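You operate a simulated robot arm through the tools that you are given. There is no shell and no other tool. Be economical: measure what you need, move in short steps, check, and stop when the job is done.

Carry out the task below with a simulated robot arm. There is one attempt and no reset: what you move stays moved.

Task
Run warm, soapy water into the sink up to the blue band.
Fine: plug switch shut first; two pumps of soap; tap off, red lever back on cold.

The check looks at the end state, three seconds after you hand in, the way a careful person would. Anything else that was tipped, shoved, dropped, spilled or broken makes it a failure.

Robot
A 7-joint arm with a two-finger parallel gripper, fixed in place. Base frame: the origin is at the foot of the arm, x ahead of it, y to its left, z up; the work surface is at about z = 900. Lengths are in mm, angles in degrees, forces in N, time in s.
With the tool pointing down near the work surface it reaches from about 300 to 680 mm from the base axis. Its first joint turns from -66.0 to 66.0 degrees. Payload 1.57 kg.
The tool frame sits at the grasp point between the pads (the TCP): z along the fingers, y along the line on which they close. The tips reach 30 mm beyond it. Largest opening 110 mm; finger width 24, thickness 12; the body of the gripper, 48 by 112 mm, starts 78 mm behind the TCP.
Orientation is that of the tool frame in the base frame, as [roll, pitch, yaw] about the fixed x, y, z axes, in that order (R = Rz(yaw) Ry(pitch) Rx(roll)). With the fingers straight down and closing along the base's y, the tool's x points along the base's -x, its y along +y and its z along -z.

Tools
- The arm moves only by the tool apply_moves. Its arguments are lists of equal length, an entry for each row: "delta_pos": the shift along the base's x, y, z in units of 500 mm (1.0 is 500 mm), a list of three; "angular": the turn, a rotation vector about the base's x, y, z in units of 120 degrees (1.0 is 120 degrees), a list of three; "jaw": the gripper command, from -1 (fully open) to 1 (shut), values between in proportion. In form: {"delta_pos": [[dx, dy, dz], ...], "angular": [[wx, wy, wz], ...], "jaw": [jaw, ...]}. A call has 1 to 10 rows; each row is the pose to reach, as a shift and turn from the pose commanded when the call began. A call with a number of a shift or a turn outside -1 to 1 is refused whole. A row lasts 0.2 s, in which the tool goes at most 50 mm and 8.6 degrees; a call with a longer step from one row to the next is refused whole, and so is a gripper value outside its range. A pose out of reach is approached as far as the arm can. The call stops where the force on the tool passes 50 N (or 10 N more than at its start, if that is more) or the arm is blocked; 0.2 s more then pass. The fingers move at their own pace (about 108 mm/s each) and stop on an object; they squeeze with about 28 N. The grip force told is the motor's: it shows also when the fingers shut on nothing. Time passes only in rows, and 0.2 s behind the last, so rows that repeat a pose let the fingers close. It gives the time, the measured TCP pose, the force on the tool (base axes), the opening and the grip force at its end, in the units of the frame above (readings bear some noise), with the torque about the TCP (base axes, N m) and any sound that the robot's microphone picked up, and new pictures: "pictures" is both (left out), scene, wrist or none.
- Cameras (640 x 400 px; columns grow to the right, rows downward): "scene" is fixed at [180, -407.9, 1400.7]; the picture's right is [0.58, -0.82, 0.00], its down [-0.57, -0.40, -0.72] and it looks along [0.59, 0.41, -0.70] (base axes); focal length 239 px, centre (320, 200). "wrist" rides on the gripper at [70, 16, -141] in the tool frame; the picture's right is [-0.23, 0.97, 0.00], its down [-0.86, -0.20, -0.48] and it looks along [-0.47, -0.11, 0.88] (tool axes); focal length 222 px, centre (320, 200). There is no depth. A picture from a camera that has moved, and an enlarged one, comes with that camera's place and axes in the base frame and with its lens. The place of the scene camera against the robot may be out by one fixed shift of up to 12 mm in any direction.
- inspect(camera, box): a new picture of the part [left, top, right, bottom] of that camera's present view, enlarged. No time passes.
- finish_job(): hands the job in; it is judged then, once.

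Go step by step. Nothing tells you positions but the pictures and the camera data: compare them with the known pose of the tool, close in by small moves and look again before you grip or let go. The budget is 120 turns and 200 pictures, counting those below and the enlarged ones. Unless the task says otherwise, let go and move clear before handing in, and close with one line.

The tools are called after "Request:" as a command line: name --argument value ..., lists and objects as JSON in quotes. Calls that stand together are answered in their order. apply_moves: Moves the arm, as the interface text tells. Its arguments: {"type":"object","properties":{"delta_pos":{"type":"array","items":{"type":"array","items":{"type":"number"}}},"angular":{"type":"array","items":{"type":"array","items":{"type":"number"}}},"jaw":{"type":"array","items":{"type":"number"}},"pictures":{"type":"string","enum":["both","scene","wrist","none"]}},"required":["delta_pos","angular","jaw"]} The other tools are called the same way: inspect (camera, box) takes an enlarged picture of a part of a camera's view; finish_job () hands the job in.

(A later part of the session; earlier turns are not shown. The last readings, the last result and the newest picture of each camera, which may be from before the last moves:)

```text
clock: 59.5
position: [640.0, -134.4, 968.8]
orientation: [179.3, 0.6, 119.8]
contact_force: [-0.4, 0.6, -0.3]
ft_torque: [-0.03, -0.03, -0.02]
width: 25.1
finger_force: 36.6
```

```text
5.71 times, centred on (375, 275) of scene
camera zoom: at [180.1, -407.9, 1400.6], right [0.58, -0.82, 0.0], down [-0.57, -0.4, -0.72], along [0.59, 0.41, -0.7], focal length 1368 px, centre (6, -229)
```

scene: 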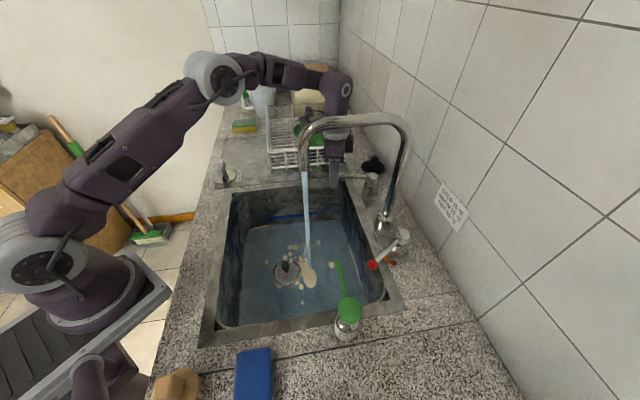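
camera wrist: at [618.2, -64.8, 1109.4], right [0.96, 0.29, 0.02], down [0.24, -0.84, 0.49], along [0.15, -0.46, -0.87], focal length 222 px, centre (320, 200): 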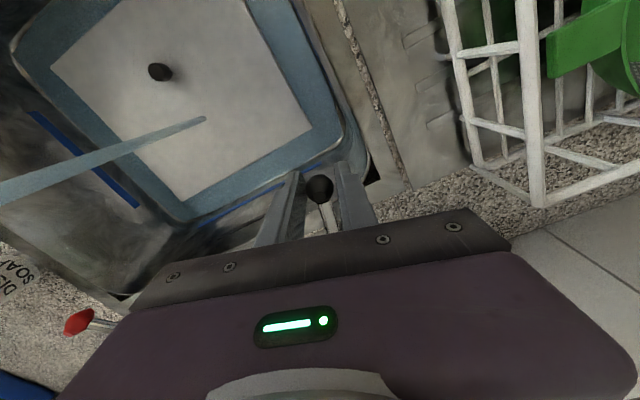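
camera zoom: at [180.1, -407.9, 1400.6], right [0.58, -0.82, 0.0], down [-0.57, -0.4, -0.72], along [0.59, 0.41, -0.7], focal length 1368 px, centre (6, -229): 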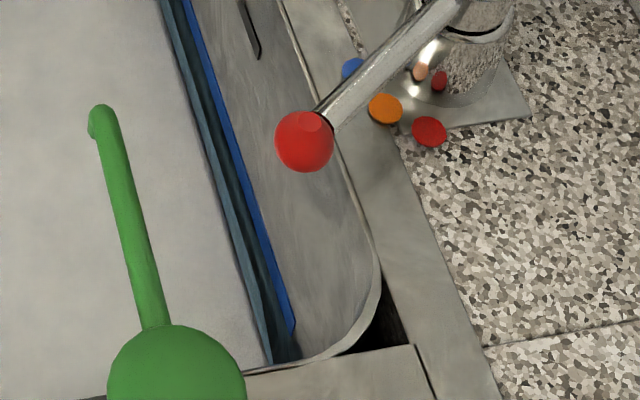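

The level is about half a band height below the band and rising roughly 0.4 band per second. I'll hold about 3.5 s and recheck.

Request:
apply_moves --delta_pos '[[0, 0, 0], [0, 0, 0], [0, 0, 0], [0, 0, 0], [0, 0, 0], [0, 0, 0], [0, 0, 0], [0, 0, 0]]' --angular '[[0, 0, 0], [0, 0, 0], [0, 0, 0], [0, 0, 0], [0, 0, 0], [0, 0, 0], [0, 0, 0], [0, 0, 0]]' --jaw '[1, 1, 1, 1, 1, 1, 1, 1]' --pictures "none"

Request:
inspect --camera "wrist" --box '[95, 165, 150, 225]'

Request:
inspect --camera "wrist" --box '[180, 160, 290, 240]'

Request:
inspect --camera "scene" --box '[270, 200, 350, 240]'

```text
clock: 61.3
position: [640.6, -133.1, 968.8]
orientation: [179.2, 0.6, 119.8]
contact_force: [0.3, -0.1, -0.9]
ft_torque: [-0.02, -0.01, 0.03]
width: 25.0
finger_force: 36.7
```

```text
6.67 times, centred on (122, 195) of wrist
camera zoom: at [618.2, -64.6, 1109.4], right [0.96, 0.29, 0.02], down [0.24, -0.84, 0.49], along [0.15, -0.46, -0.87], focal length 1481 px, centre (1637, 233)
```

zoom: 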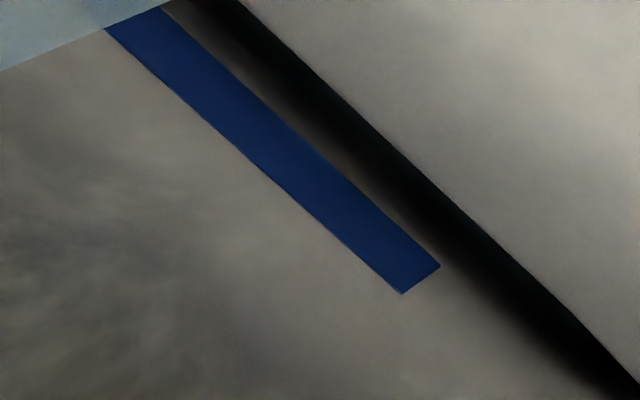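

```text
5.00 times, centred on (235, 200) of wrist
camera zoom: at [618.2, -64.6, 1109.4], right [0.96, 0.29, 0.02], down [0.24, -0.84, 0.49], along [0.15, -0.46, -0.87], focal length 1111 px, centre (745, 200)
```

zoom: 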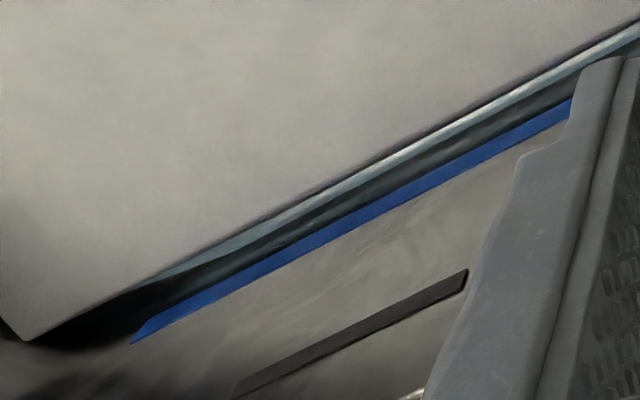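

```text
8.00 times, centred on (310, 220) of scene
camera zoom: at [180.1, -407.9, 1400.7], right [0.58, -0.82, 0.0], down [-0.57, -0.4, -0.72], along [0.59, 0.41, -0.7], focal length 1915 px, centre (400, 40)
```

zoom: 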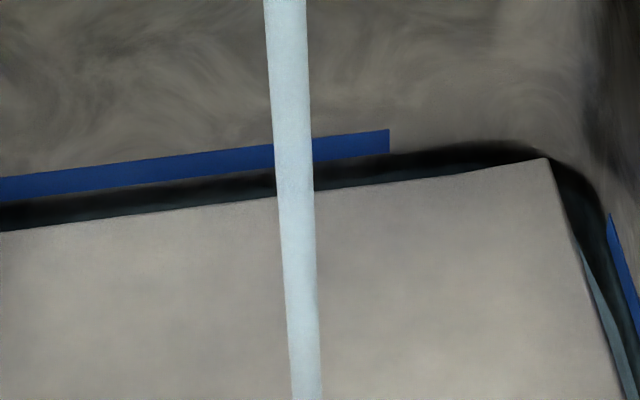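

It is rising slower than I judged, about 0.3 mm/s. I'll hold about 6.6 s more and compare.

Request:
apply_moves --delta_pos '[[0, 0, 0], [0, 0, 0], [0, 0, 0], [0, 0, 0], [0, 0, 0], [0, 0, 0], [0, 0, 0], [0, 0, 0], [0, 0, 0], [0, 0, 0]]' --angular '[[0, 0, 0], [0, 0, 0], [0, 0, 0], [0, 0, 0], [0, 0, 0], [0, 0, 0], [0, 0, 0], [0, 0, 0], [0, 0, 0], [0, 0, 0]]' --jaw '[1, 1, 1, 1, 1, 1, 1, 1, 1, 1]' --pictures "none"

Request:
apply_moves --delta_pos '[[0, 0, 0], [0, 0, 0], [0, 0, 0], [0, 0, 0], [0, 0, 0], [0, 0, 0], [0, 0, 0], [0, 0, 0], [0, 0, 0], [0, 0, 0]]' --angular '[[0, 0, 0], [0, 0, 0], [0, 0, 0], [0, 0, 0], [0, 0, 0], [0, 0, 0], [0, 0, 0], [0, 0, 0], [0, 0, 0], [0, 0, 0]]' --jaw '[1, 1, 1, 1, 1, 1, 1, 1, 1, 1]' --pictures "none"

Request:
apply_moves --delta_pos '[[0, 0, 0], [0, 0, 0], [0, 0, 0], [0, 0, 0], [0, 0, 0], [0, 0, 0], [0, 0, 0], [0, 0, 0], [0, 0, 0], [0, 0, 0]]' --angular '[[0, 0, 0], [0, 0, 0], [0, 0, 0], [0, 0, 0], [0, 0, 0], [0, 0, 0], [0, 0, 0], [0, 0, 0], [0, 0, 0], [0, 0, 0]]' --jaw '[1, 1, 1, 1, 1, 1, 1, 1, 1, 1]' --pictures "none"

Request:
inspect --camera "wrist" --box '[95, 165, 150, 225]'

Request:
inspect --camera "wrist" --box '[180, 160, 290, 240]'

Request:
inspect --camera "scene" --box '[270, 200, 350, 240]'

```text
clock: 63.5
position: [640.1, -134.2, 969.7]
orientation: [179.1, 0.6, 119.9]
contact_force: [-0.9, 0.2, -0.7]
ft_torque: [0.02, 0.02, 0.05]
width: 25.5
finger_force: 35.9
```

```text
clock: 65.7
position: [640.6, -134.1, 968.8]
orientation: [179.1, 0.8, 119.8]
contact_force: [-0.1, 1.1, 0.0]
ft_torque: [0.0, 0.01, 0.03]
width: 25.4
finger_force: 37.0
```

```text
clock: 67.9
position: [639.6, -134.5, 969.5]
orientation: [179.2, 0.7, 119.8]
contact_force: [0.2, -0.8, -0.6]
ft_torque: [0.0, 0.0, 0.0]
width: 25.4
finger_force: 37.0
```

```text
6.67 times, centred on (122, 195) of wrist
camera zoom: at [618.2, -64.7, 1109.4], right [0.96, 0.29, 0.02], down [0.24, -0.84, 0.49], along [0.15, -0.46, -0.87], focal length 1481 px, centre (1637, 233)
```

zoom: 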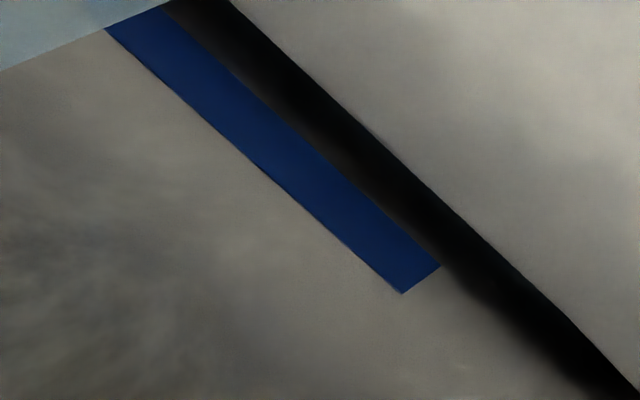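

```text
5.00 times, centred on (235, 200) of wrist
camera zoom: at [618.2, -64.7, 1109.4], right [0.96, 0.29, 0.02], down [0.24, -0.84, 0.49], along [0.15, -0.46, -0.87], focal length 1111 px, centre (745, 200)
```

zoom: 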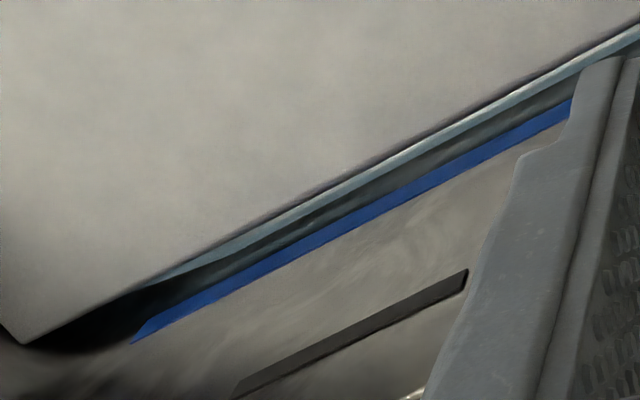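

```text
8.00 times, centred on (310, 220) of scene
camera zoom: at [180.0, -407.9, 1400.7], right [0.58, -0.82, 0.0], down [-0.57, -0.4, -0.72], along [0.59, 0.41, -0.7], focal length 1915 px, centre (400, 40)
```

zoom: 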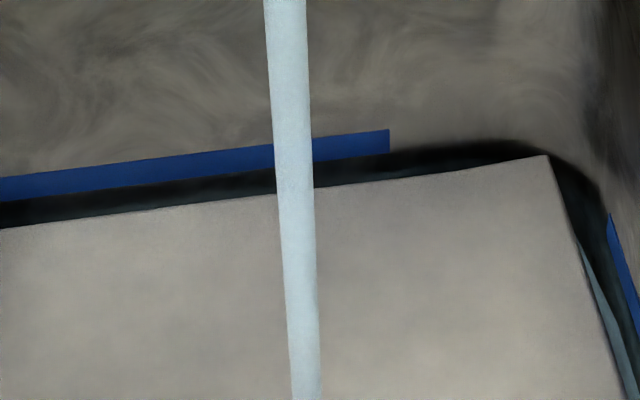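

The dry strip under the band has nearly vanished, so the level is about at the band's lower edge. I'll hold about 6.6 s more.

Request:
apply_moves --delta_pos '[[0, 0, 0], [0, 0, 0], [0, 0, 0], [0, 0, 0], [0, 0, 0], [0, 0, 0], [0, 0, 0], [0, 0, 0], [0, 0, 0], [0, 0, 0]]' --angular '[[0, 0, 0], [0, 0, 0], [0, 0, 0], [0, 0, 0], [0, 0, 0], [0, 0, 0], [0, 0, 0], [0, 0, 0], [0, 0, 0], [0, 0, 0]]' --jaw '[1, 1, 1, 1, 1, 1, 1, 1, 1, 1]' --pictures "none"

Request:
apply_moves --delta_pos '[[0, 0, 0], [0, 0, 0], [0, 0, 0], [0, 0, 0], [0, 0, 0], [0, 0, 0], [0, 0, 0], [0, 0, 0], [0, 0, 0], [0, 0, 0]]' --angular '[[0, 0, 0], [0, 0, 0], [0, 0, 0], [0, 0, 0], [0, 0, 0], [0, 0, 0], [0, 0, 0], [0, 0, 0], [0, 0, 0], [0, 0, 0]]' --jaw '[1, 1, 1, 1, 1, 1, 1, 1, 1, 1]' --pictures "none"

Request:
apply_moves --delta_pos '[[0, 0, 0], [0, 0, 0], [0, 0, 0], [0, 0, 0], [0, 0, 0], [0, 0, 0], [0, 0, 0], [0, 0, 0], [0, 0, 0], [0, 0, 0]]' --angular '[[0, 0, 0], [0, 0, 0], [0, 0, 0], [0, 0, 0], [0, 0, 0], [0, 0, 0], [0, 0, 0], [0, 0, 0], [0, 0, 0], [0, 0, 0]]' --jaw '[1, 1, 1, 1, 1, 1, 1, 1, 1, 1]' --pictures "none"

Request:
inspect --camera "wrist" --box '[95, 165, 150, 225]'

Request:
inspect --camera "wrist" --box '[240, 165, 285, 200]'

Request:
inspect --camera "scene" --box '[270, 200, 350, 240]'

```text
clock: 70.1
position: [641.9, -134.3, 969.0]
orientation: [179.2, 0.6, 119.9]
contact_force: [0.3, 0.5, -0.1]
ft_torque: [-0.02, -0.02, -0.01]
width: 25.3
finger_force: 36.7
```

```text
clock: 72.3
position: [640.4, -135.0, 968.7]
orientation: [179.2, 0.7, 119.8]
contact_force: [-0.5, -0.3, -0.1]
ft_torque: [0.01, 0.03, -0.04]
width: 25.4
finger_force: 36.4
```

```text
clock: 74.5
position: [641.7, -133.4, 969.1]
orientation: [179.2, 0.7, 119.9]
contact_force: [-0.6, 0.6, 0.5]
ft_torque: [-0.01, -0.01, -0.02]
width: 25.2
finger_force: 36.0
```

```text
6.67 times, centred on (122, 195) of wrist
camera zoom: at [618.2, -64.7, 1109.4], right [0.96, 0.29, 0.02], down [0.24, -0.84, 0.49], along [0.15, -0.46, -0.87], focal length 1481 px, centre (1637, 233)
```

zoom: 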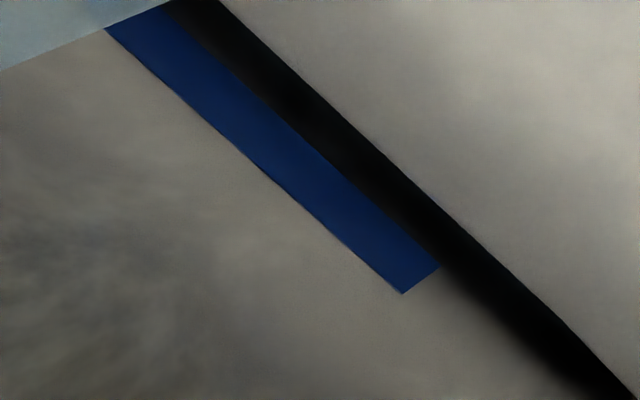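

```text
11.43 times, centred on (262, 182) of wrist
camera zoom: at [618.2, -64.7, 1109.4], right [0.96, 0.29, 0.02], down [0.24, -0.84, 0.49], along [0.15, -0.46, -0.87], focal length 2538 px, centre (977, 400)
```

zoom: 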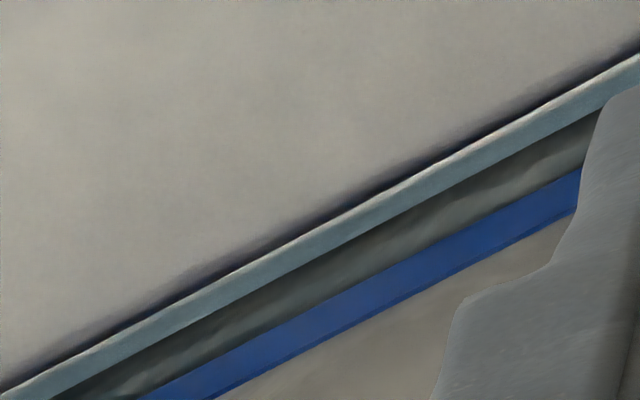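

```text
8.00 times, centred on (310, 220) of scene
camera zoom: at [180.0, -407.9, 1400.7], right [0.58, -0.82, 0.0], down [-0.57, -0.4, -0.72], along [0.59, 0.41, -0.7], focal length 1915 px, centre (400, 40)
```

zoom: 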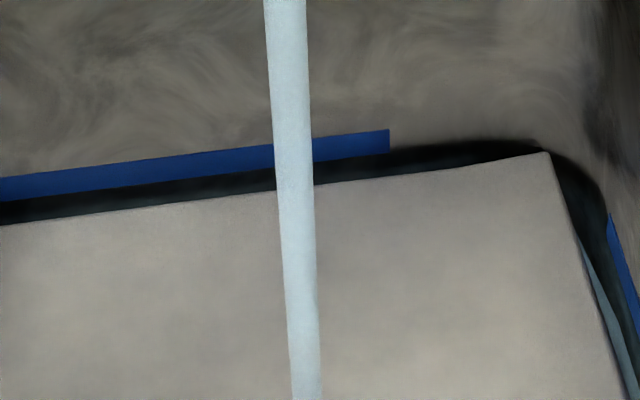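

I need a firmer measure of the level, so I'll triangulate the far-right foam corner and band ends from both cameras.

Request:
inspect --camera "wrist" --box '[270, 80, 400, 190]'

Request:
inspect --camera "wrist" --box '[0, 0, 400, 250]'

Request:
inspect --camera "scene" --box '[240, 190, 390, 300]'

```text
3.64 times, centred on (335, 135) of wrist
camera zoom: at [618.2, -64.7, 1109.4], right [0.96, 0.29, 0.02], down [0.24, -0.84, 0.49], along [0.15, -0.46, -0.87], focal length 808 px, centre (266, 436)
```

zoom: 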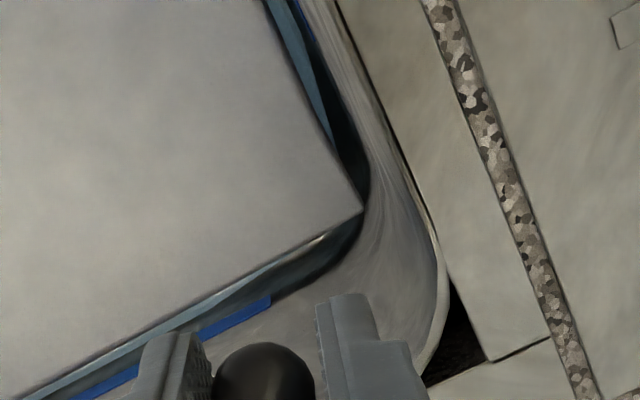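

```text
1.60 times, centred on (200, 125) of wrist
camera zoom: at [618.2, -64.7, 1109.4], right [0.96, 0.29, 0.02], down [0.24, -0.84, 0.49], along [0.15, -0.46, -0.87], focal length 355 px, centre (512, 320)
```

zoom: 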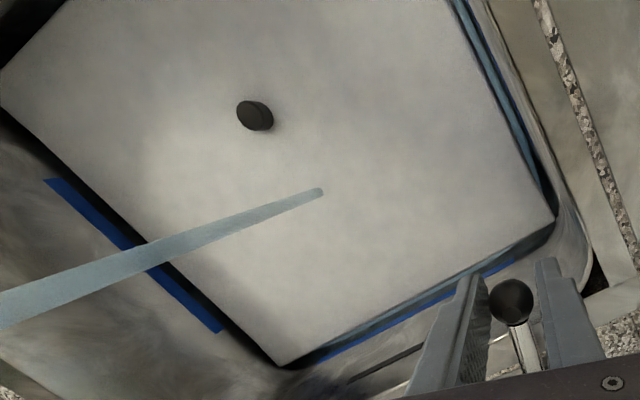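

```text
3.64 times, centred on (315, 245) of scene
camera zoom: at [180.0, -407.9, 1400.7], right [0.58, -0.82, 0.0], down [-0.57, -0.4, -0.72], along [0.59, 0.41, -0.7], focal length 870 px, centre (338, 36)
```

zoom: 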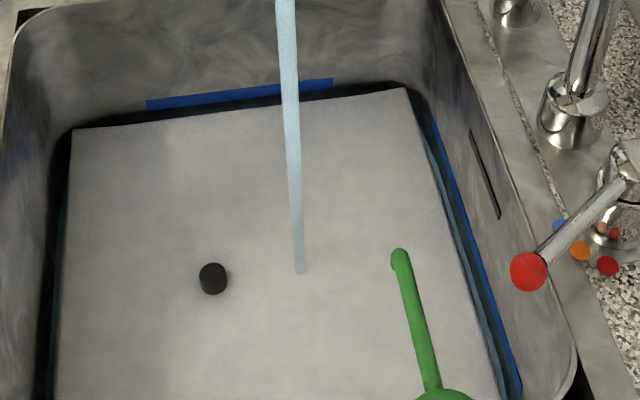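

The foam is now about at the band's lower edge (z≈760, with the band about 760–775), rising about 0.26 mm/s. I'll keep running and re-measure after about 17 s.

Request:
apply_moves --delta_pos '[[0, 0, 0], [0, 0, 0], [0, 0, 0], [0, 0, 0], [0, 0, 0], [0, 0, 0], [0, 0, 0], [0, 0, 0], [0, 0, 0], [0, 0, 0]]' --angular '[[0, 0, 0], [0, 0, 0], [0, 0, 0], [0, 0, 0], [0, 0, 0], [0, 0, 0], [0, 0, 0], [0, 0, 0], [0, 0, 0], [0, 0, 0]]' --jaw '[1, 1, 1, 1, 1, 1, 1, 1, 1, 1]' --pictures "none"

Request:
apply_moves --delta_pos '[[0, 0, 0], [0, 0, 0], [0, 0, 0], [0, 0, 0], [0, 0, 0], [0, 0, 0], [0, 0, 0], [0, 0, 0], [0, 0, 0], [0, 0, 0]]' --angular '[[0, 0, 0], [0, 0, 0], [0, 0, 0], [0, 0, 0], [0, 0, 0], [0, 0, 0], [0, 0, 0], [0, 0, 0], [0, 0, 0], [0, 0, 0]]' --jaw '[1, 1, 1, 1, 1, 1, 1, 1, 1, 1]' --pictures "none"

Request:
apply_moves --delta_pos '[[0, 0, 0], [0, 0, 0], [0, 0, 0], [0, 0, 0], [0, 0, 0], [0, 0, 0], [0, 0, 0], [0, 0, 0], [0, 0, 0], [0, 0, 0]]' --angular '[[0, 0, 0], [0, 0, 0], [0, 0, 0], [0, 0, 0], [0, 0, 0], [0, 0, 0], [0, 0, 0], [0, 0, 0], [0, 0, 0], [0, 0, 0]]' --jaw '[1, 1, 1, 1, 1, 1, 1, 1, 1, 1]' --pictures "none"

Request:
apply_moves --delta_pos '[[0, 0, 0], [0, 0, 0], [0, 0, 0], [0, 0, 0], [0, 0, 0], [0, 0, 0], [0, 0, 0], [0, 0, 0], [0, 0, 0], [0, 0, 0]]' --angular '[[0, 0, 0], [0, 0, 0], [0, 0, 0], [0, 0, 0], [0, 0, 0], [0, 0, 0], [0, 0, 0], [0, 0, 0], [0, 0, 0], [0, 0, 0]]' --jaw '[1, 1, 1, 1, 1, 1, 1, 1, 1, 1]' --pictures "none"

Request:
apply_moves --delta_pos '[[0, 0, 0], [0, 0, 0], [0, 0, 0], [0, 0, 0], [0, 0, 0], [0, 0, 0], [0, 0, 0], [0, 0, 0], [0, 0, 0], [0, 0, 0]]' --angular '[[0, 0, 0], [0, 0, 0], [0, 0, 0], [0, 0, 0], [0, 0, 0], [0, 0, 0], [0, 0, 0], [0, 0, 0], [0, 0, 0], [0, 0, 0]]' --jaw '[1, 1, 1, 1, 1, 1, 1, 1, 1, 1]' --pictures "none"

Request:
apply_moves --delta_pos '[[0, 0, 0], [0, 0, 0], [0, 0, 0], [0, 0, 0], [0, 0, 0], [0, 0, 0], [0, 0, 0], [0, 0, 0], [0, 0, 0], [0, 0, 0]]' --angular '[[0, 0, 0], [0, 0, 0], [0, 0, 0], [0, 0, 0], [0, 0, 0], [0, 0, 0], [0, 0, 0], [0, 0, 0], [0, 0, 0], [0, 0, 0]]' --jaw '[1, 1, 1, 1, 1, 1, 1, 1, 1, 1]' --pictures "none"

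Request:
inspect --camera "wrist" --box '[95, 165, 150, 225]'

Request:
inspect --camera "wrist" --box '[240, 165, 285, 200]'

Request:
inspect --camera "scene" --box '[270, 200, 350, 240]'

```text
clock: 76.7
position: [641.0, -134.0, 969.4]
orientation: [179.2, 0.7, 119.7]
contact_force: [0.4, -0.2, 0.3]
ft_torque: [0.02, 0.01, -0.01]
width: 25.4
finger_force: 36.7
```

```text
clock: 78.9
position: [640.9, -134.4, 968.7]
orientation: [179.2, 0.7, 119.8]
contact_force: [0.0, -0.3, -0.2]
ft_torque: [0.0, 0.02, -0.01]
width: 25.3
finger_force: 36.5
```

```text
clock: 81.1
position: [639.9, -134.6, 968.8]
orientation: [179.2, 0.7, 119.9]
contact_force: [0.2, -0.6, 0.7]
ft_torque: [0.03, -0.03, 0.02]
width: 25.1
finger_force: 36.8
```

```text
clock: 83.3
position: [641.4, -133.2, 970.2]
orientation: [179.2, 0.7, 119.8]
contact_force: [-0.3, 0.4, 1.3]
ft_torque: [0.03, -0.01, 0.01]
width: 25.4
finger_force: 36.5
```

```text
clock: 85.5
position: [640.8, -134.0, 969.5]
orientation: [179.2, 0.8, 119.8]
contact_force: [0.2, -0.9, -0.1]
ft_torque: [0.01, -0.01, 0.02]
width: 25.3
finger_force: 36.8
```

```text
clock: 87.7
position: [640.2, -134.2, 969.8]
orientation: [179.2, 0.7, 119.8]
contact_force: [-0.6, -0.1, -1.2]
ft_torque: [-0.05, 0.02, 0.0]
width: 25.2
finger_force: 36.8
```

```text
6.67 times, centred on (122, 195) of wrist
camera zoom: at [618.2, -64.7, 1109.4], right [0.96, 0.29, 0.02], down [0.24, -0.84, 0.49], along [0.15, -0.46, -0.87], focal length 1481 px, centre (1637, 233)
```

zoom: 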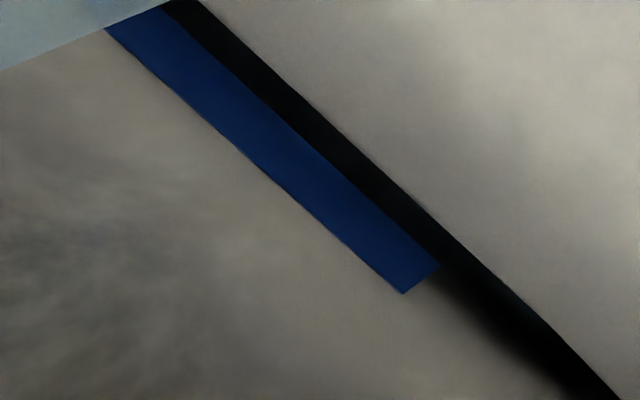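

```text
11.43 times, centred on (262, 182) of wrist
camera zoom: at [618.2, -64.7, 1109.4], right [0.96, 0.29, 0.02], down [0.24, -0.84, 0.49], along [0.15, -0.46, -0.87], focal length 2538 px, centre (977, 400)
```

zoom: 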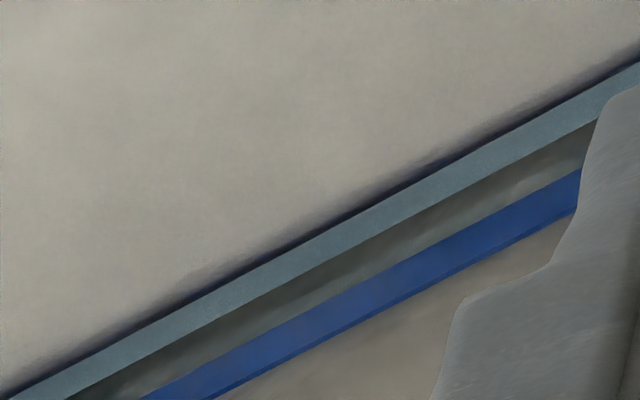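

```text
8.00 times, centred on (310, 220) of scene
camera zoom: at [180.0, -407.9, 1400.7], right [0.58, -0.82, 0.0], down [-0.57, -0.4, -0.72], along [0.59, 0.41, -0.7], focal length 1915 px, centre (400, 40)
```

zoom: 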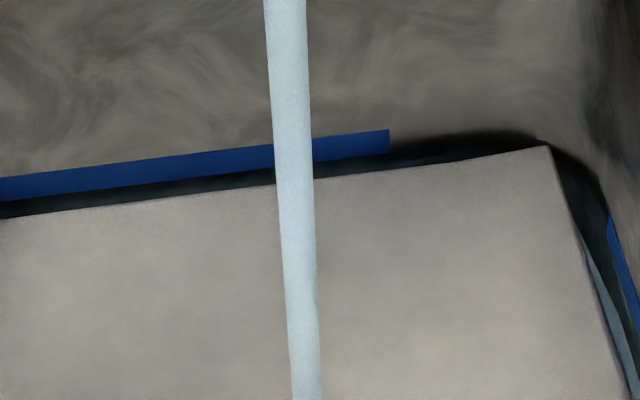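

On the right wall I can now clearly see the water surface (teal strip), a dry grey strip, and then the band. The water is still about 19 mm below the band, rising about 0.4 mm/s, so I'll keep running for about 17 s.

Request:
apply_moves --delta_pos '[[0, 0, 0], [0, 0, 0], [0, 0, 0], [0, 0, 0], [0, 0, 0], [0, 0, 0], [0, 0, 0], [0, 0, 0], [0, 0, 0], [0, 0, 0]]' --angular '[[0, 0, 0], [0, 0, 0], [0, 0, 0], [0, 0, 0], [0, 0, 0], [0, 0, 0], [0, 0, 0], [0, 0, 0], [0, 0, 0], [0, 0, 0]]' --jaw '[1, 1, 1, 1, 1, 1, 1, 1, 1, 1]' --pictures "none"

Request:
apply_moves --delta_pos '[[0, 0, 0], [0, 0, 0], [0, 0, 0], [0, 0, 0], [0, 0, 0], [0, 0, 0], [0, 0, 0], [0, 0, 0], [0, 0, 0], [0, 0, 0]]' --angular '[[0, 0, 0], [0, 0, 0], [0, 0, 0], [0, 0, 0], [0, 0, 0], [0, 0, 0], [0, 0, 0], [0, 0, 0], [0, 0, 0], [0, 0, 0]]' --jaw '[1, 1, 1, 1, 1, 1, 1, 1, 1, 1]' --pictures "none"

Request:
apply_moves --delta_pos '[[0, 0, 0], [0, 0, 0], [0, 0, 0], [0, 0, 0], [0, 0, 0], [0, 0, 0], [0, 0, 0], [0, 0, 0], [0, 0, 0], [0, 0, 0]]' --angular '[[0, 0, 0], [0, 0, 0], [0, 0, 0], [0, 0, 0], [0, 0, 0], [0, 0, 0], [0, 0, 0], [0, 0, 0], [0, 0, 0], [0, 0, 0]]' --jaw '[1, 1, 1, 1, 1, 1, 1, 1, 1, 1]' --pictures "none"

Request:
apply_moves --delta_pos '[[0, 0, 0], [0, 0, 0], [0, 0, 0], [0, 0, 0], [0, 0, 0], [0, 0, 0], [0, 0, 0], [0, 0, 0], [0, 0, 0], [0, 0, 0]]' --angular '[[0, 0, 0], [0, 0, 0], [0, 0, 0], [0, 0, 0], [0, 0, 0], [0, 0, 0], [0, 0, 0], [0, 0, 0], [0, 0, 0], [0, 0, 0]]' --jaw '[1, 1, 1, 1, 1, 1, 1, 1, 1, 1]' --pictures "none"

Request:
apply_moves --delta_pos '[[0, 0, 0], [0, 0, 0], [0, 0, 0], [0, 0, 0], [0, 0, 0], [0, 0, 0], [0, 0, 0], [0, 0, 0], [0, 0, 0], [0, 0, 0]]' --angular '[[0, 0, 0], [0, 0, 0], [0, 0, 0], [0, 0, 0], [0, 0, 0], [0, 0, 0], [0, 0, 0], [0, 0, 0], [0, 0, 0], [0, 0, 0]]' --jaw '[1, 1, 1, 1, 1, 1, 1, 1, 1, 1]' --pictures "none"

Request:
apply_moves --delta_pos '[[0, 0, 0], [0, 0, 0], [0, 0, 0], [0, 0, 0], [0, 0, 0], [0, 0, 0], [0, 0, 0], [0, 0, 0], [0, 0, 0], [0, 0, 0]]' --angular '[[0, 0, 0], [0, 0, 0], [0, 0, 0], [0, 0, 0], [0, 0, 0], [0, 0, 0], [0, 0, 0], [0, 0, 0], [0, 0, 0], [0, 0, 0]]' --jaw '[1, 1, 1, 1, 1, 1, 1, 1, 1, 1]' --pictures "none"

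Request:
apply_moves --delta_pos '[[0, 0, 0], [0, 0, 0], [0, 0, 0], [0, 0, 0], [0, 0, 0], [0, 0, 0], [0, 0, 0], [0, 0, 0], [0, 0, 0], [0, 0, 0]]' --angular '[[0, 0, 0], [0, 0, 0], [0, 0, 0], [0, 0, 0], [0, 0, 0], [0, 0, 0], [0, 0, 0], [0, 0, 0], [0, 0, 0], [0, 0, 0]]' --jaw '[1, 1, 1, 1, 1, 1, 1, 1, 1, 1]' --pictures "none"

Request:
apply_moves --delta_pos '[[0, 0, 0], [0, 0, 0], [0, 0, 0], [0, 0, 0], [0, 0, 0], [0, 0, 0], [0, 0, 0], [0, 0, 0], [0, 0, 0], [0, 0, 0]]' --angular '[[0, 0, 0], [0, 0, 0], [0, 0, 0], [0, 0, 0], [0, 0, 0], [0, 0, 0], [0, 0, 0], [0, 0, 0], [0, 0, 0], [0, 0, 0]]' --jaw '[1, 1, 1, 1, 1, 1, 1, 1, 1, 1]' --pictures "none"

Request:
inspect --camera "wrist" --box '[240, 165, 285, 200]'

Request:
inspect --camera "scene" --box '[345, 220, 375, 260]'

Request:
inspect --camera "scene" --box '[200, 180, 420, 350]'

```text
clock: 89.9
position: [640.5, -134.8, 968.8]
orientation: [179.2, 0.6, 119.8]
contact_force: [-0.1, 0.3, -0.6]
ft_torque: [0.0, -0.04, 0.0]
width: 25.1
finger_force: 36.4
```

```text
clock: 92.1
position: [640.4, -133.0, 969.5]
orientation: [179.2, 0.7, 119.8]
contact_force: [-0.4, 0.4, 0.2]
ft_torque: [0.05, 0.0, -0.02]
width: 25.1
finger_force: 36.4
```

```text
clock: 94.3
position: [641.1, -134.4, 969.3]
orientation: [179.2, 0.8, 119.8]
contact_force: [-0.1, -0.4, -0.4]
ft_torque: [0.04, 0.02, -0.01]
width: 25.1
finger_force: 36.8
```

```text
clock: 96.5
position: [640.2, -134.0, 969.9]
orientation: [179.2, 0.7, 119.9]
contact_force: [0.7, -0.6, 0.1]
ft_torque: [0.02, -0.02, -0.03]
width: 25.4
finger_force: 37.0
```

```text
clock: 98.7
position: [640.5, -133.8, 969.8]
orientation: [179.2, 0.7, 119.8]
contact_force: [0.9, 0.2, 0.1]
ft_torque: [0.01, -0.02, 0.01]
width: 25.3
finger_force: 36.6
```

```text
clock: 100.9
position: [641.0, -133.5, 968.2]
orientation: [179.2, 0.7, 119.7]
contact_force: [0.4, 0.4, 0.2]
ft_torque: [0.0, 0.0, 0.02]
width: 25.4
finger_force: 36.8
```

```text
clock: 103.1
position: [641.4, -134.0, 969.3]
orientation: [179.2, 0.7, 119.8]
contact_force: [-0.3, 0.3, -0.2]
ft_torque: [0.02, 0.0, 0.03]
width: 25.2
finger_force: 36.8
```

```text
clock: 105.3
position: [641.0, -133.6, 969.0]
orientation: [179.1, 0.7, 119.7]
contact_force: [0.4, -0.6, 0.7]
ft_torque: [-0.01, 0.01, 0.0]
width: 25.4
finger_force: 36.4
```

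```text
11.43 times, centred on (262, 182) of wrist
camera zoom: at [618.2, -64.7, 1109.4], right [0.96, 0.29, 0.02], down [0.24, -0.84, 0.49], along [0.15, -0.46, -0.87], focal length 2538 px, centre (977, 400)
```

zoom: 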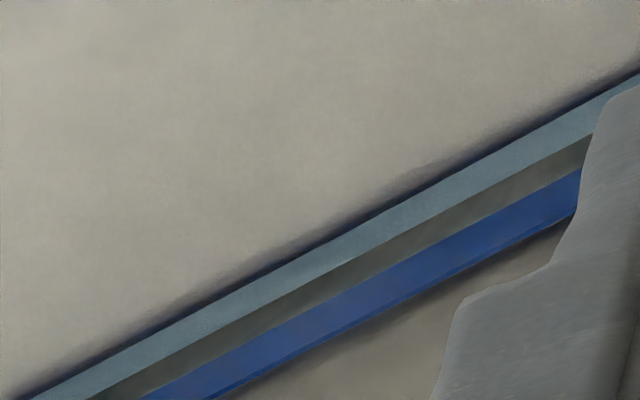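

```text
10.00 times, centred on (360, 240) of scene
camera zoom: at [180.0, -407.9, 1400.6], right [0.58, -0.82, 0.0], down [-0.57, -0.4, -0.72], along [0.59, 0.41, -0.7], focal length 2393 px, centre (-80, -200)
```

zoom: 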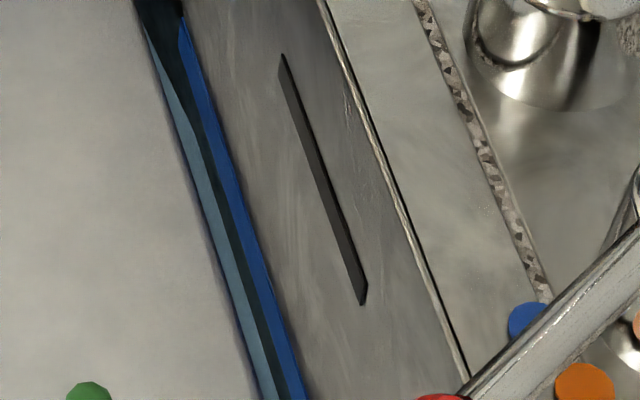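

```text
2.35 times, centred on (310, 265) of scene
camera zoom: at [180.0, -407.9, 1400.6], right [0.58, -0.82, 0.0], down [-0.57, -0.4, -0.72], along [0.59, 0.41, -0.7], focal length 563 px, centre (344, 47)
```

zoom: 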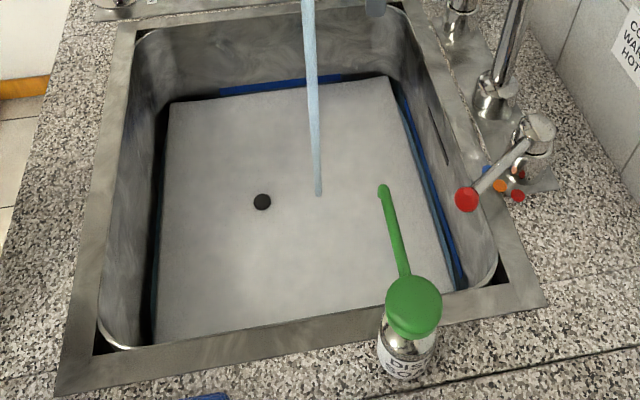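

The two views leave the exact level ambiguous, since foam hides the waterline. I'll shut the tap now, which is safe, then take a proper look from close up and top up if needed.

Request:
apply_moves --delta_pos '[[-0.014, -0.01, 0], [-0.033, -0.027, 0], [-0.0345, -0.0285, 0], [-0.0345, -0.0285, 0]]' --angular '[[0, 0, 0.06], [0, 0, 0.125], [0, 0, 0.13], [0, 0, 0.13]]' --jaw '[1, 1, 1, 1]' --pictures "scene"

```text
clock: 106.3
position: [622.9, -147.9, 969.0]
orientation: [179.2, 0.6, 135.5]
contact_force: [-3.1, 0.6, -5.2]
ft_torque: [-0.06, -0.05, -0.16]
width: 25.4
finger_force: 36.3
```

scene: 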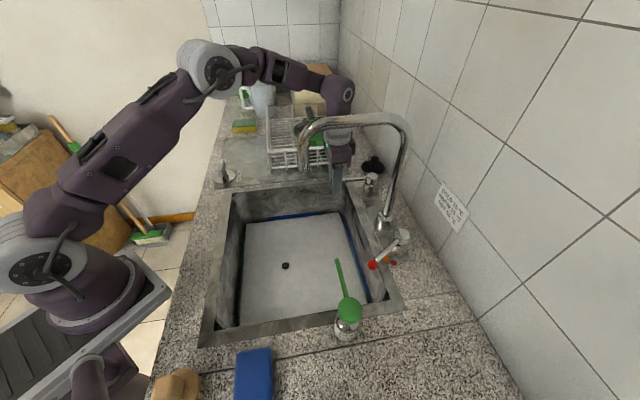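

The tap is off. I'll release, retreat over the rack side and swing to a low viewpoint on the sink's near side to see the far band.

Request:
apply_moves --delta_pos '[[0, 0, 0], [0, 0, 0], [0, 0, 0.09], [0, 0, 0.18], [0, 0.02, 0.27], [-0.02, 0.1, 0.34], [-0.08, 0.17, 0.36], [-0.16, 0.22, 0.36], [-0.25, 0.23, 0.36], [-0.34, 0.22, 0.36]]' --angular '[[0, 0, 0], [0, 0, 0], [0, 0, 0], [0, 0, 0], [0, 0, 0], [0, 0, 0.06], [0, 0, 0.13], [0, 0, 0.2], [0, 0, 0.27], [0, 0, 0.34]]' --jaw '[0.4, -0.2, -0.2, -0.2, -0.2, -0.2, -0.2, -0.2, -0.2, -0.2]' --pictures "scene"

Request:
inspect --camera "scene" --box '[200, 150, 420, 340]'

```text
refused: row 6 steps farther than a row can; nothing moved
```

```text
2.11 times, centred on (310, 245) of scene
camera zoom: at [180.0, -407.9, 1400.6], right [0.58, -0.82, 0.0], down [-0.57, -0.4, -0.72], along [0.59, 0.41, -0.7], focal length 504 px, centre (341, 105)
```

zoom: 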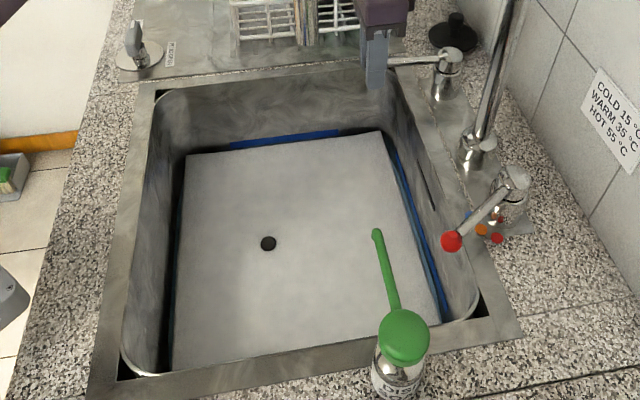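

One step was too long, so I'll retry with shorter steps.

Request:
apply_moves --delta_pos '[[0, 0, 0], [0, 0, 0], [0, 0, 0.09], [0, 0, 0.18], [0, 0.02, 0.27], [-0.01, 0.08, 0.34], [-0.06, 0.15, 0.36], [-0.14, 0.2, 0.36], [-0.23, 0.22, 0.36], [-0.32, 0.22, 0.36]]' --angular '[[0, 0, 0], [0, 0, 0], [0, 0, 0], [0, 0, 0], [0, 0, 0], [0, 0, 0.06], [0, 0, 0.13], [0, 0, 0.2], [0, 0, 0.27], [0, 0, 0.34]]' --jaw '[0.4, -0.2, -0.2, -0.2, -0.2, -0.2, -0.2, -0.2, -0.2, -0.2]' --pictures "scene"

```text
clock: 108.5
position: [464.0, -38.3, 1150.4]
orientation: [179.2, 0.8, 176.4]
contact_force: [-0.2, -1.2, 0.0]
ft_torque: [-0.01, -0.03, -0.02]
width: 66.1
finger_force: 0.0
```

scene: 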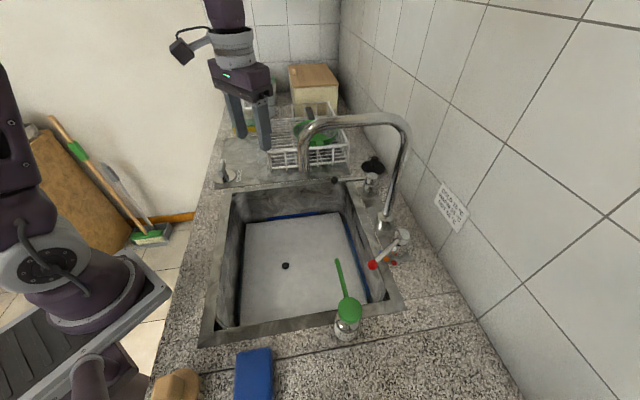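

Request:
apply_moves --delta_pos '[[-0.09, 0, 0], [-0.17, -0.02, 0], [-0.19, -0.1, 0], [-0.19, -0.18, -0.04], [-0.19, -0.25, -0.1], [-0.19, -0.264, -0.19], [-0.19, -0.264, -0.28], [-0.19, -0.264, -0.37], [-0.19, -0.264, -0.45], [-0.19, -0.264, -0.53]]' --angular '[[0, 0, 0.04], [0, 0, 0.08], [0, 0, 0.12], [0, 0, 0.16], [0, 0, 0.2], [0, 0, 0.24], [0, 0, 0.28], [0, 0, 0.32], [0, 0, 0.36], [0, 0, 0.405]]' --jaw '[-0.5, -1, -1, -1, -1, -1, -1, -1, -1, -1]'

Request:
inspect --camera "wrist" --box '[160, 0, 480, 200]'

```text
clock: 110.7
position: [369.9, -169.7, 882.1]
orientation: [179.2, 0.6, -135.1]
contact_force: [0.7, 0.1, 1.1]
ft_torque: [0.01, 0.0, 0.02]
width: 109.9
finger_force: 0.2
camera wrist: at [309.7, -209.7, 1021.6], right [-0.53, 0.85, 0.02], down [0.75, 0.45, 0.49], along [0.41, 0.27, -0.87], focal length 222 px, centre (320, 200)
```

scene: 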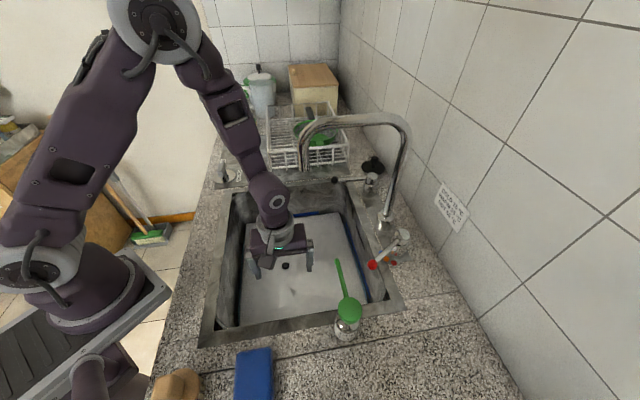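
wrist: 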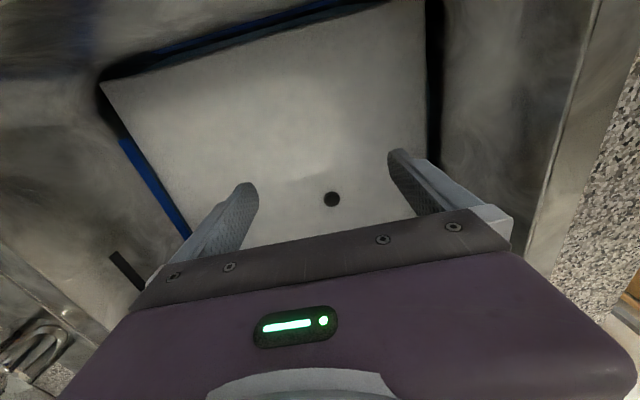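

```text
2.00 times, centred on (320, 100) of wrist
camera zoom: at [309.7, -209.7, 1021.6], right [-0.53, 0.85, 0.02], down [0.75, 0.45, 0.49], along [0.41, 0.27, -0.87], focal length 444 px, centre (320, 400)
```

zoom: 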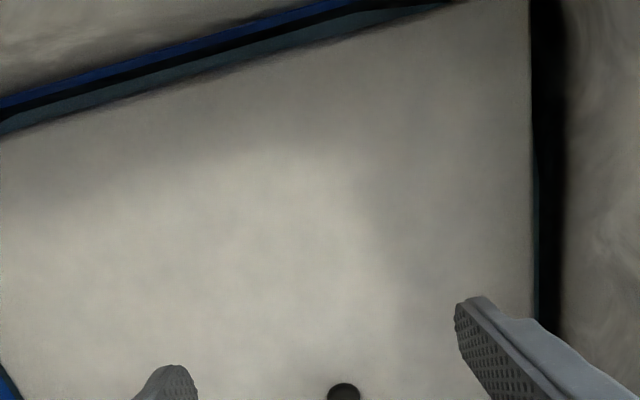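

The view is steep because the camera looks past the gripper. I'll tilt the tool forward 25° for a shallower look at the far band.

Request:
apply_moves --delta_pos '[[0.01, 0.01, 0.02], [0.03, 0.02, 0.04], [0.05, 0.03, 0.05], [0.06, 0.04, 0.05], [0.06, 0.04, 0.05]]' --angular '[[0.029, -0.043, 0], [0.057, -0.086, 0], [0.086, -0.13, 0], [0.1146, -0.173, 0], [0.1146, -0.173, 0]]' --jaw '[-1, -1, -1, -1, -1]'

Request:
inspect --camera "wrist" --box '[200, 100, 420, 240]'

```text
clock: 111.9
position: [399.9, -148.7, 909.6]
orientation: [-175.5, 25.1, -134.0]
contact_force: [0.5, 0.1, -0.3]
ft_torque: [0.01, 0.0, 0.01]
width: 109.9
finger_force: 0.0
out of reach, approached as far as the arm can: row 4
camera wrist: at [295.8, -218.1, 1005.5], right [-0.53, 0.85, 0.03], down [0.51, 0.29, 0.81], along [0.68, 0.45, -0.59], focal length 222 px, centre (320, 200)
```

scene: 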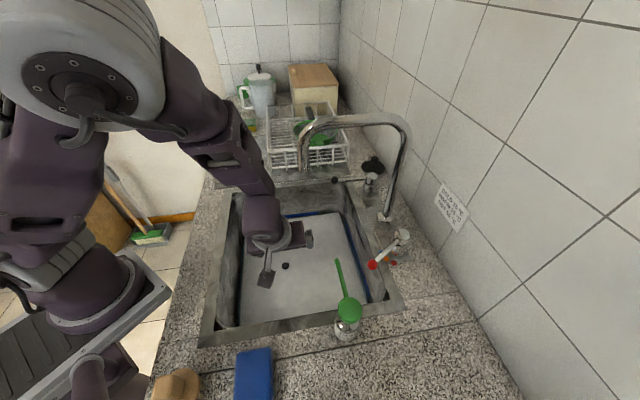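
wrist: 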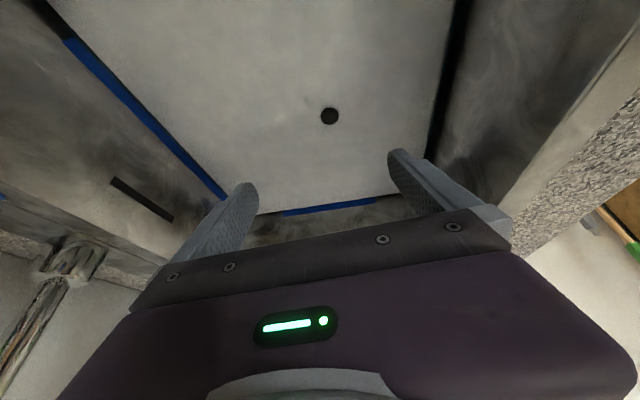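

```text
2.86 times, centred on (310, 170) of wrist
camera zoom: at [295.8, -218.1, 1005.5], right [-0.53, 0.85, 0.03], down [0.51, 0.29, 0.81], along [0.68, 0.45, -0.59], focal length 635 px, centre (349, 286)
```

zoom: 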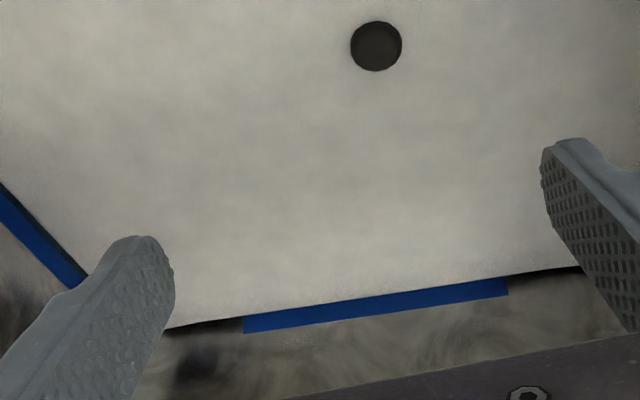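

From this view the foam top sits around mid-band (z≈773). Triangulation puts the floor at about 728 and the water surface under the foam at about 752, still about 14 mm below the band's lower edge. So I'll top up, going back to the black lever.

Request:
apply_moves --delta_pos '[[0, 0, 0.08], [0, 0, 0.16], [0, 0, 0.24], [0, 0, 0.32], [0, 0, 0.4], [-0.03, 0.04, 0.47], [-0.06, 0.11, 0.48], [-0.06, 0.18, 0.48]]' --angular '[[-0.029, 0.043, 0], [-0.057, 0.086, 0], [-0.086, 0.13, 0], [-0.1146, 0.173, 0], [-0.1146, 0.173, 0], [-0.1146, 0.173, 0], [-0.1146, 0.173, 0], [-0.1146, 0.173, 0]]' --jaw '[-0.6, -0.2, -0.2, -0.2, -0.2, -0.2, -0.2, -0.2]' --pictures "none"

```text
clock: 113.7
position: [369.3, -58.4, 1146.4]
orientation: [179.0, 0.6, -135.3]
contact_force: [-0.5, -0.1, -0.5]
ft_torque: [0.03, 0.01, 0.02]
width: 65.9
finger_force: 0.1
```

Request:
apply_moves --delta_pos '[[0.08, 0.015, 0], [0.16, 0.03, 0], [0.24, 0.045, 0], [0.3, 0.055, 0], [0.36, 0.05, 0], [0.42, 0, 0], [0.46, -0.05, 0], [0.48, -0.09, -0.02], [0.485, -0.12, -0.05], [0.485, -0.12, -0.05]]' --angular '[[0, 0, -0.067], [0, 0, -0.134], [0, 0, -0.201], [0, 0, -0.268], [0, 0, -0.335], [0, 0, -0.402], [0, 0, -0.469], [0, 0, -0.536], [0, 0, -0.603], [0, 0, -0.67]]' --jaw '[-0.2, -0.2, -0.2, -0.2, -0.2, -0.2, -0.2, -0.2, -0.2, -0.2]' --pictures "none"

```text
clock: 115.9
position: [613.5, -121.3, 1123.2]
orientation: [179.2, 0.7, 144.2]
contact_force: [0.0, 0.3, 0.8]
ft_torque: [0.01, -0.03, -0.01]
width: 65.9
finger_force: 0.0
```

Request:
apply_moves --delta_pos '[[0.01, -0.02, -0.06], [0.02, -0.04, -0.12], [0.023, -0.052, -0.166], [0.023, -0.052, -0.166]]' --angular '[[0, 0, -0.04], [0, 0, -0.077], [0, 0, -0.077], [0, 0, -0.077]]' --jaw '[-0.2, -0.2, -0.2, -0.2]' --pictures "wrist"

Request:
inspect --camera "wrist" --box '[200, 80, 440, 230]'

```text
clock: 116.9
position: [624.3, -146.1, 1041.3]
orientation: [179.2, 0.6, 135.1]
contact_force: [-0.1, 0.3, -0.3]
ft_torque: [0.01, 0.0, 0.01]
width: 66.1
finger_force: 0.0
camera wrist: at [584.0, -85.9, 1180.7], right [0.85, 0.53, 0.02], down [0.46, -0.75, 0.49], along [0.27, -0.4, -0.87], focal length 222 px, centre (320, 200)
```

wrist: 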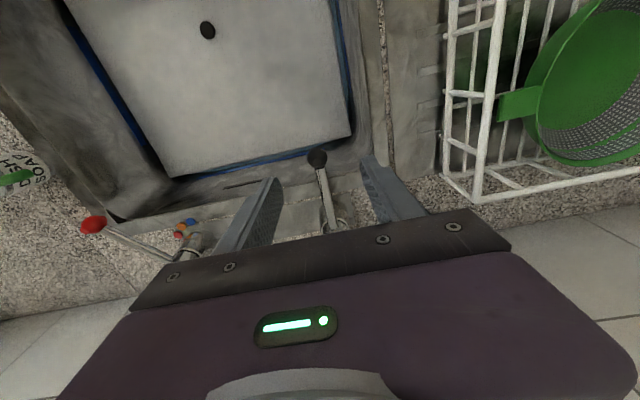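

```text
2.67 times, centred on (320, 155) of wrist
camera zoom: at [584.0, -85.9, 1180.7], right [0.85, 0.53, 0.02], down [0.46, -0.75, 0.49], along [0.27, -0.4, -0.87], focal length 592 px, centre (320, 320)
```

zoom: 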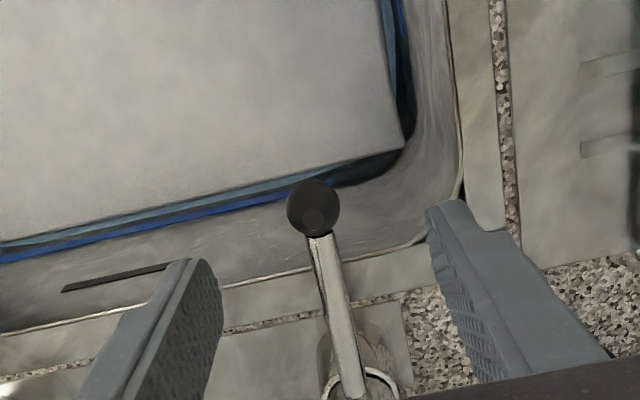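

The waterline visibly follows the rounded corner below the band, which confirms it's low. I'll descend and grip the black ball again.

Request:
apply_moves --delta_pos '[[0, 0, -0.07], [0, 0, -0.144], [0, 0, -0.144], [0, 0, -0.144], [0, 0, -0.144]]' --angular '[[0, 0, 0], [0, 0, 0], [0, 0, 0], [0, 0, 0], [0, 0, 0]]' --jaw '[-0.2, -0.2, 0.4, 1, 1]' --pictures "none"

Request:
inspect --camera "wrist" --box '[200, 80, 440, 230]'

```text
clock: 118.1
position: [623.2, -146.2, 967.4]
orientation: [179.2, 0.7, 135.1]
contact_force: [1.2, 0.6, -3.0]
ft_torque: [-0.23, -0.29, 0.08]
width: 25.3
finger_force: 36.7
```

```text
2.67 times, centred on (320, 155) of wrist
camera zoom: at [582.5, -85.4, 1108.0], right [0.85, 0.53, 0.02], down [0.46, -0.75, 0.49], along [0.27, -0.4, -0.87], focal length 592 px, centre (320, 320)
```

zoom: 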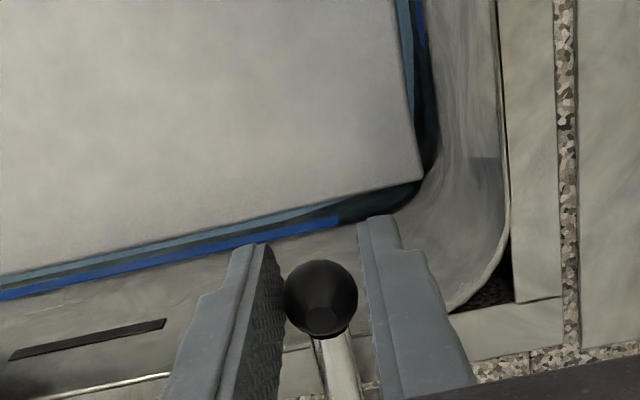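

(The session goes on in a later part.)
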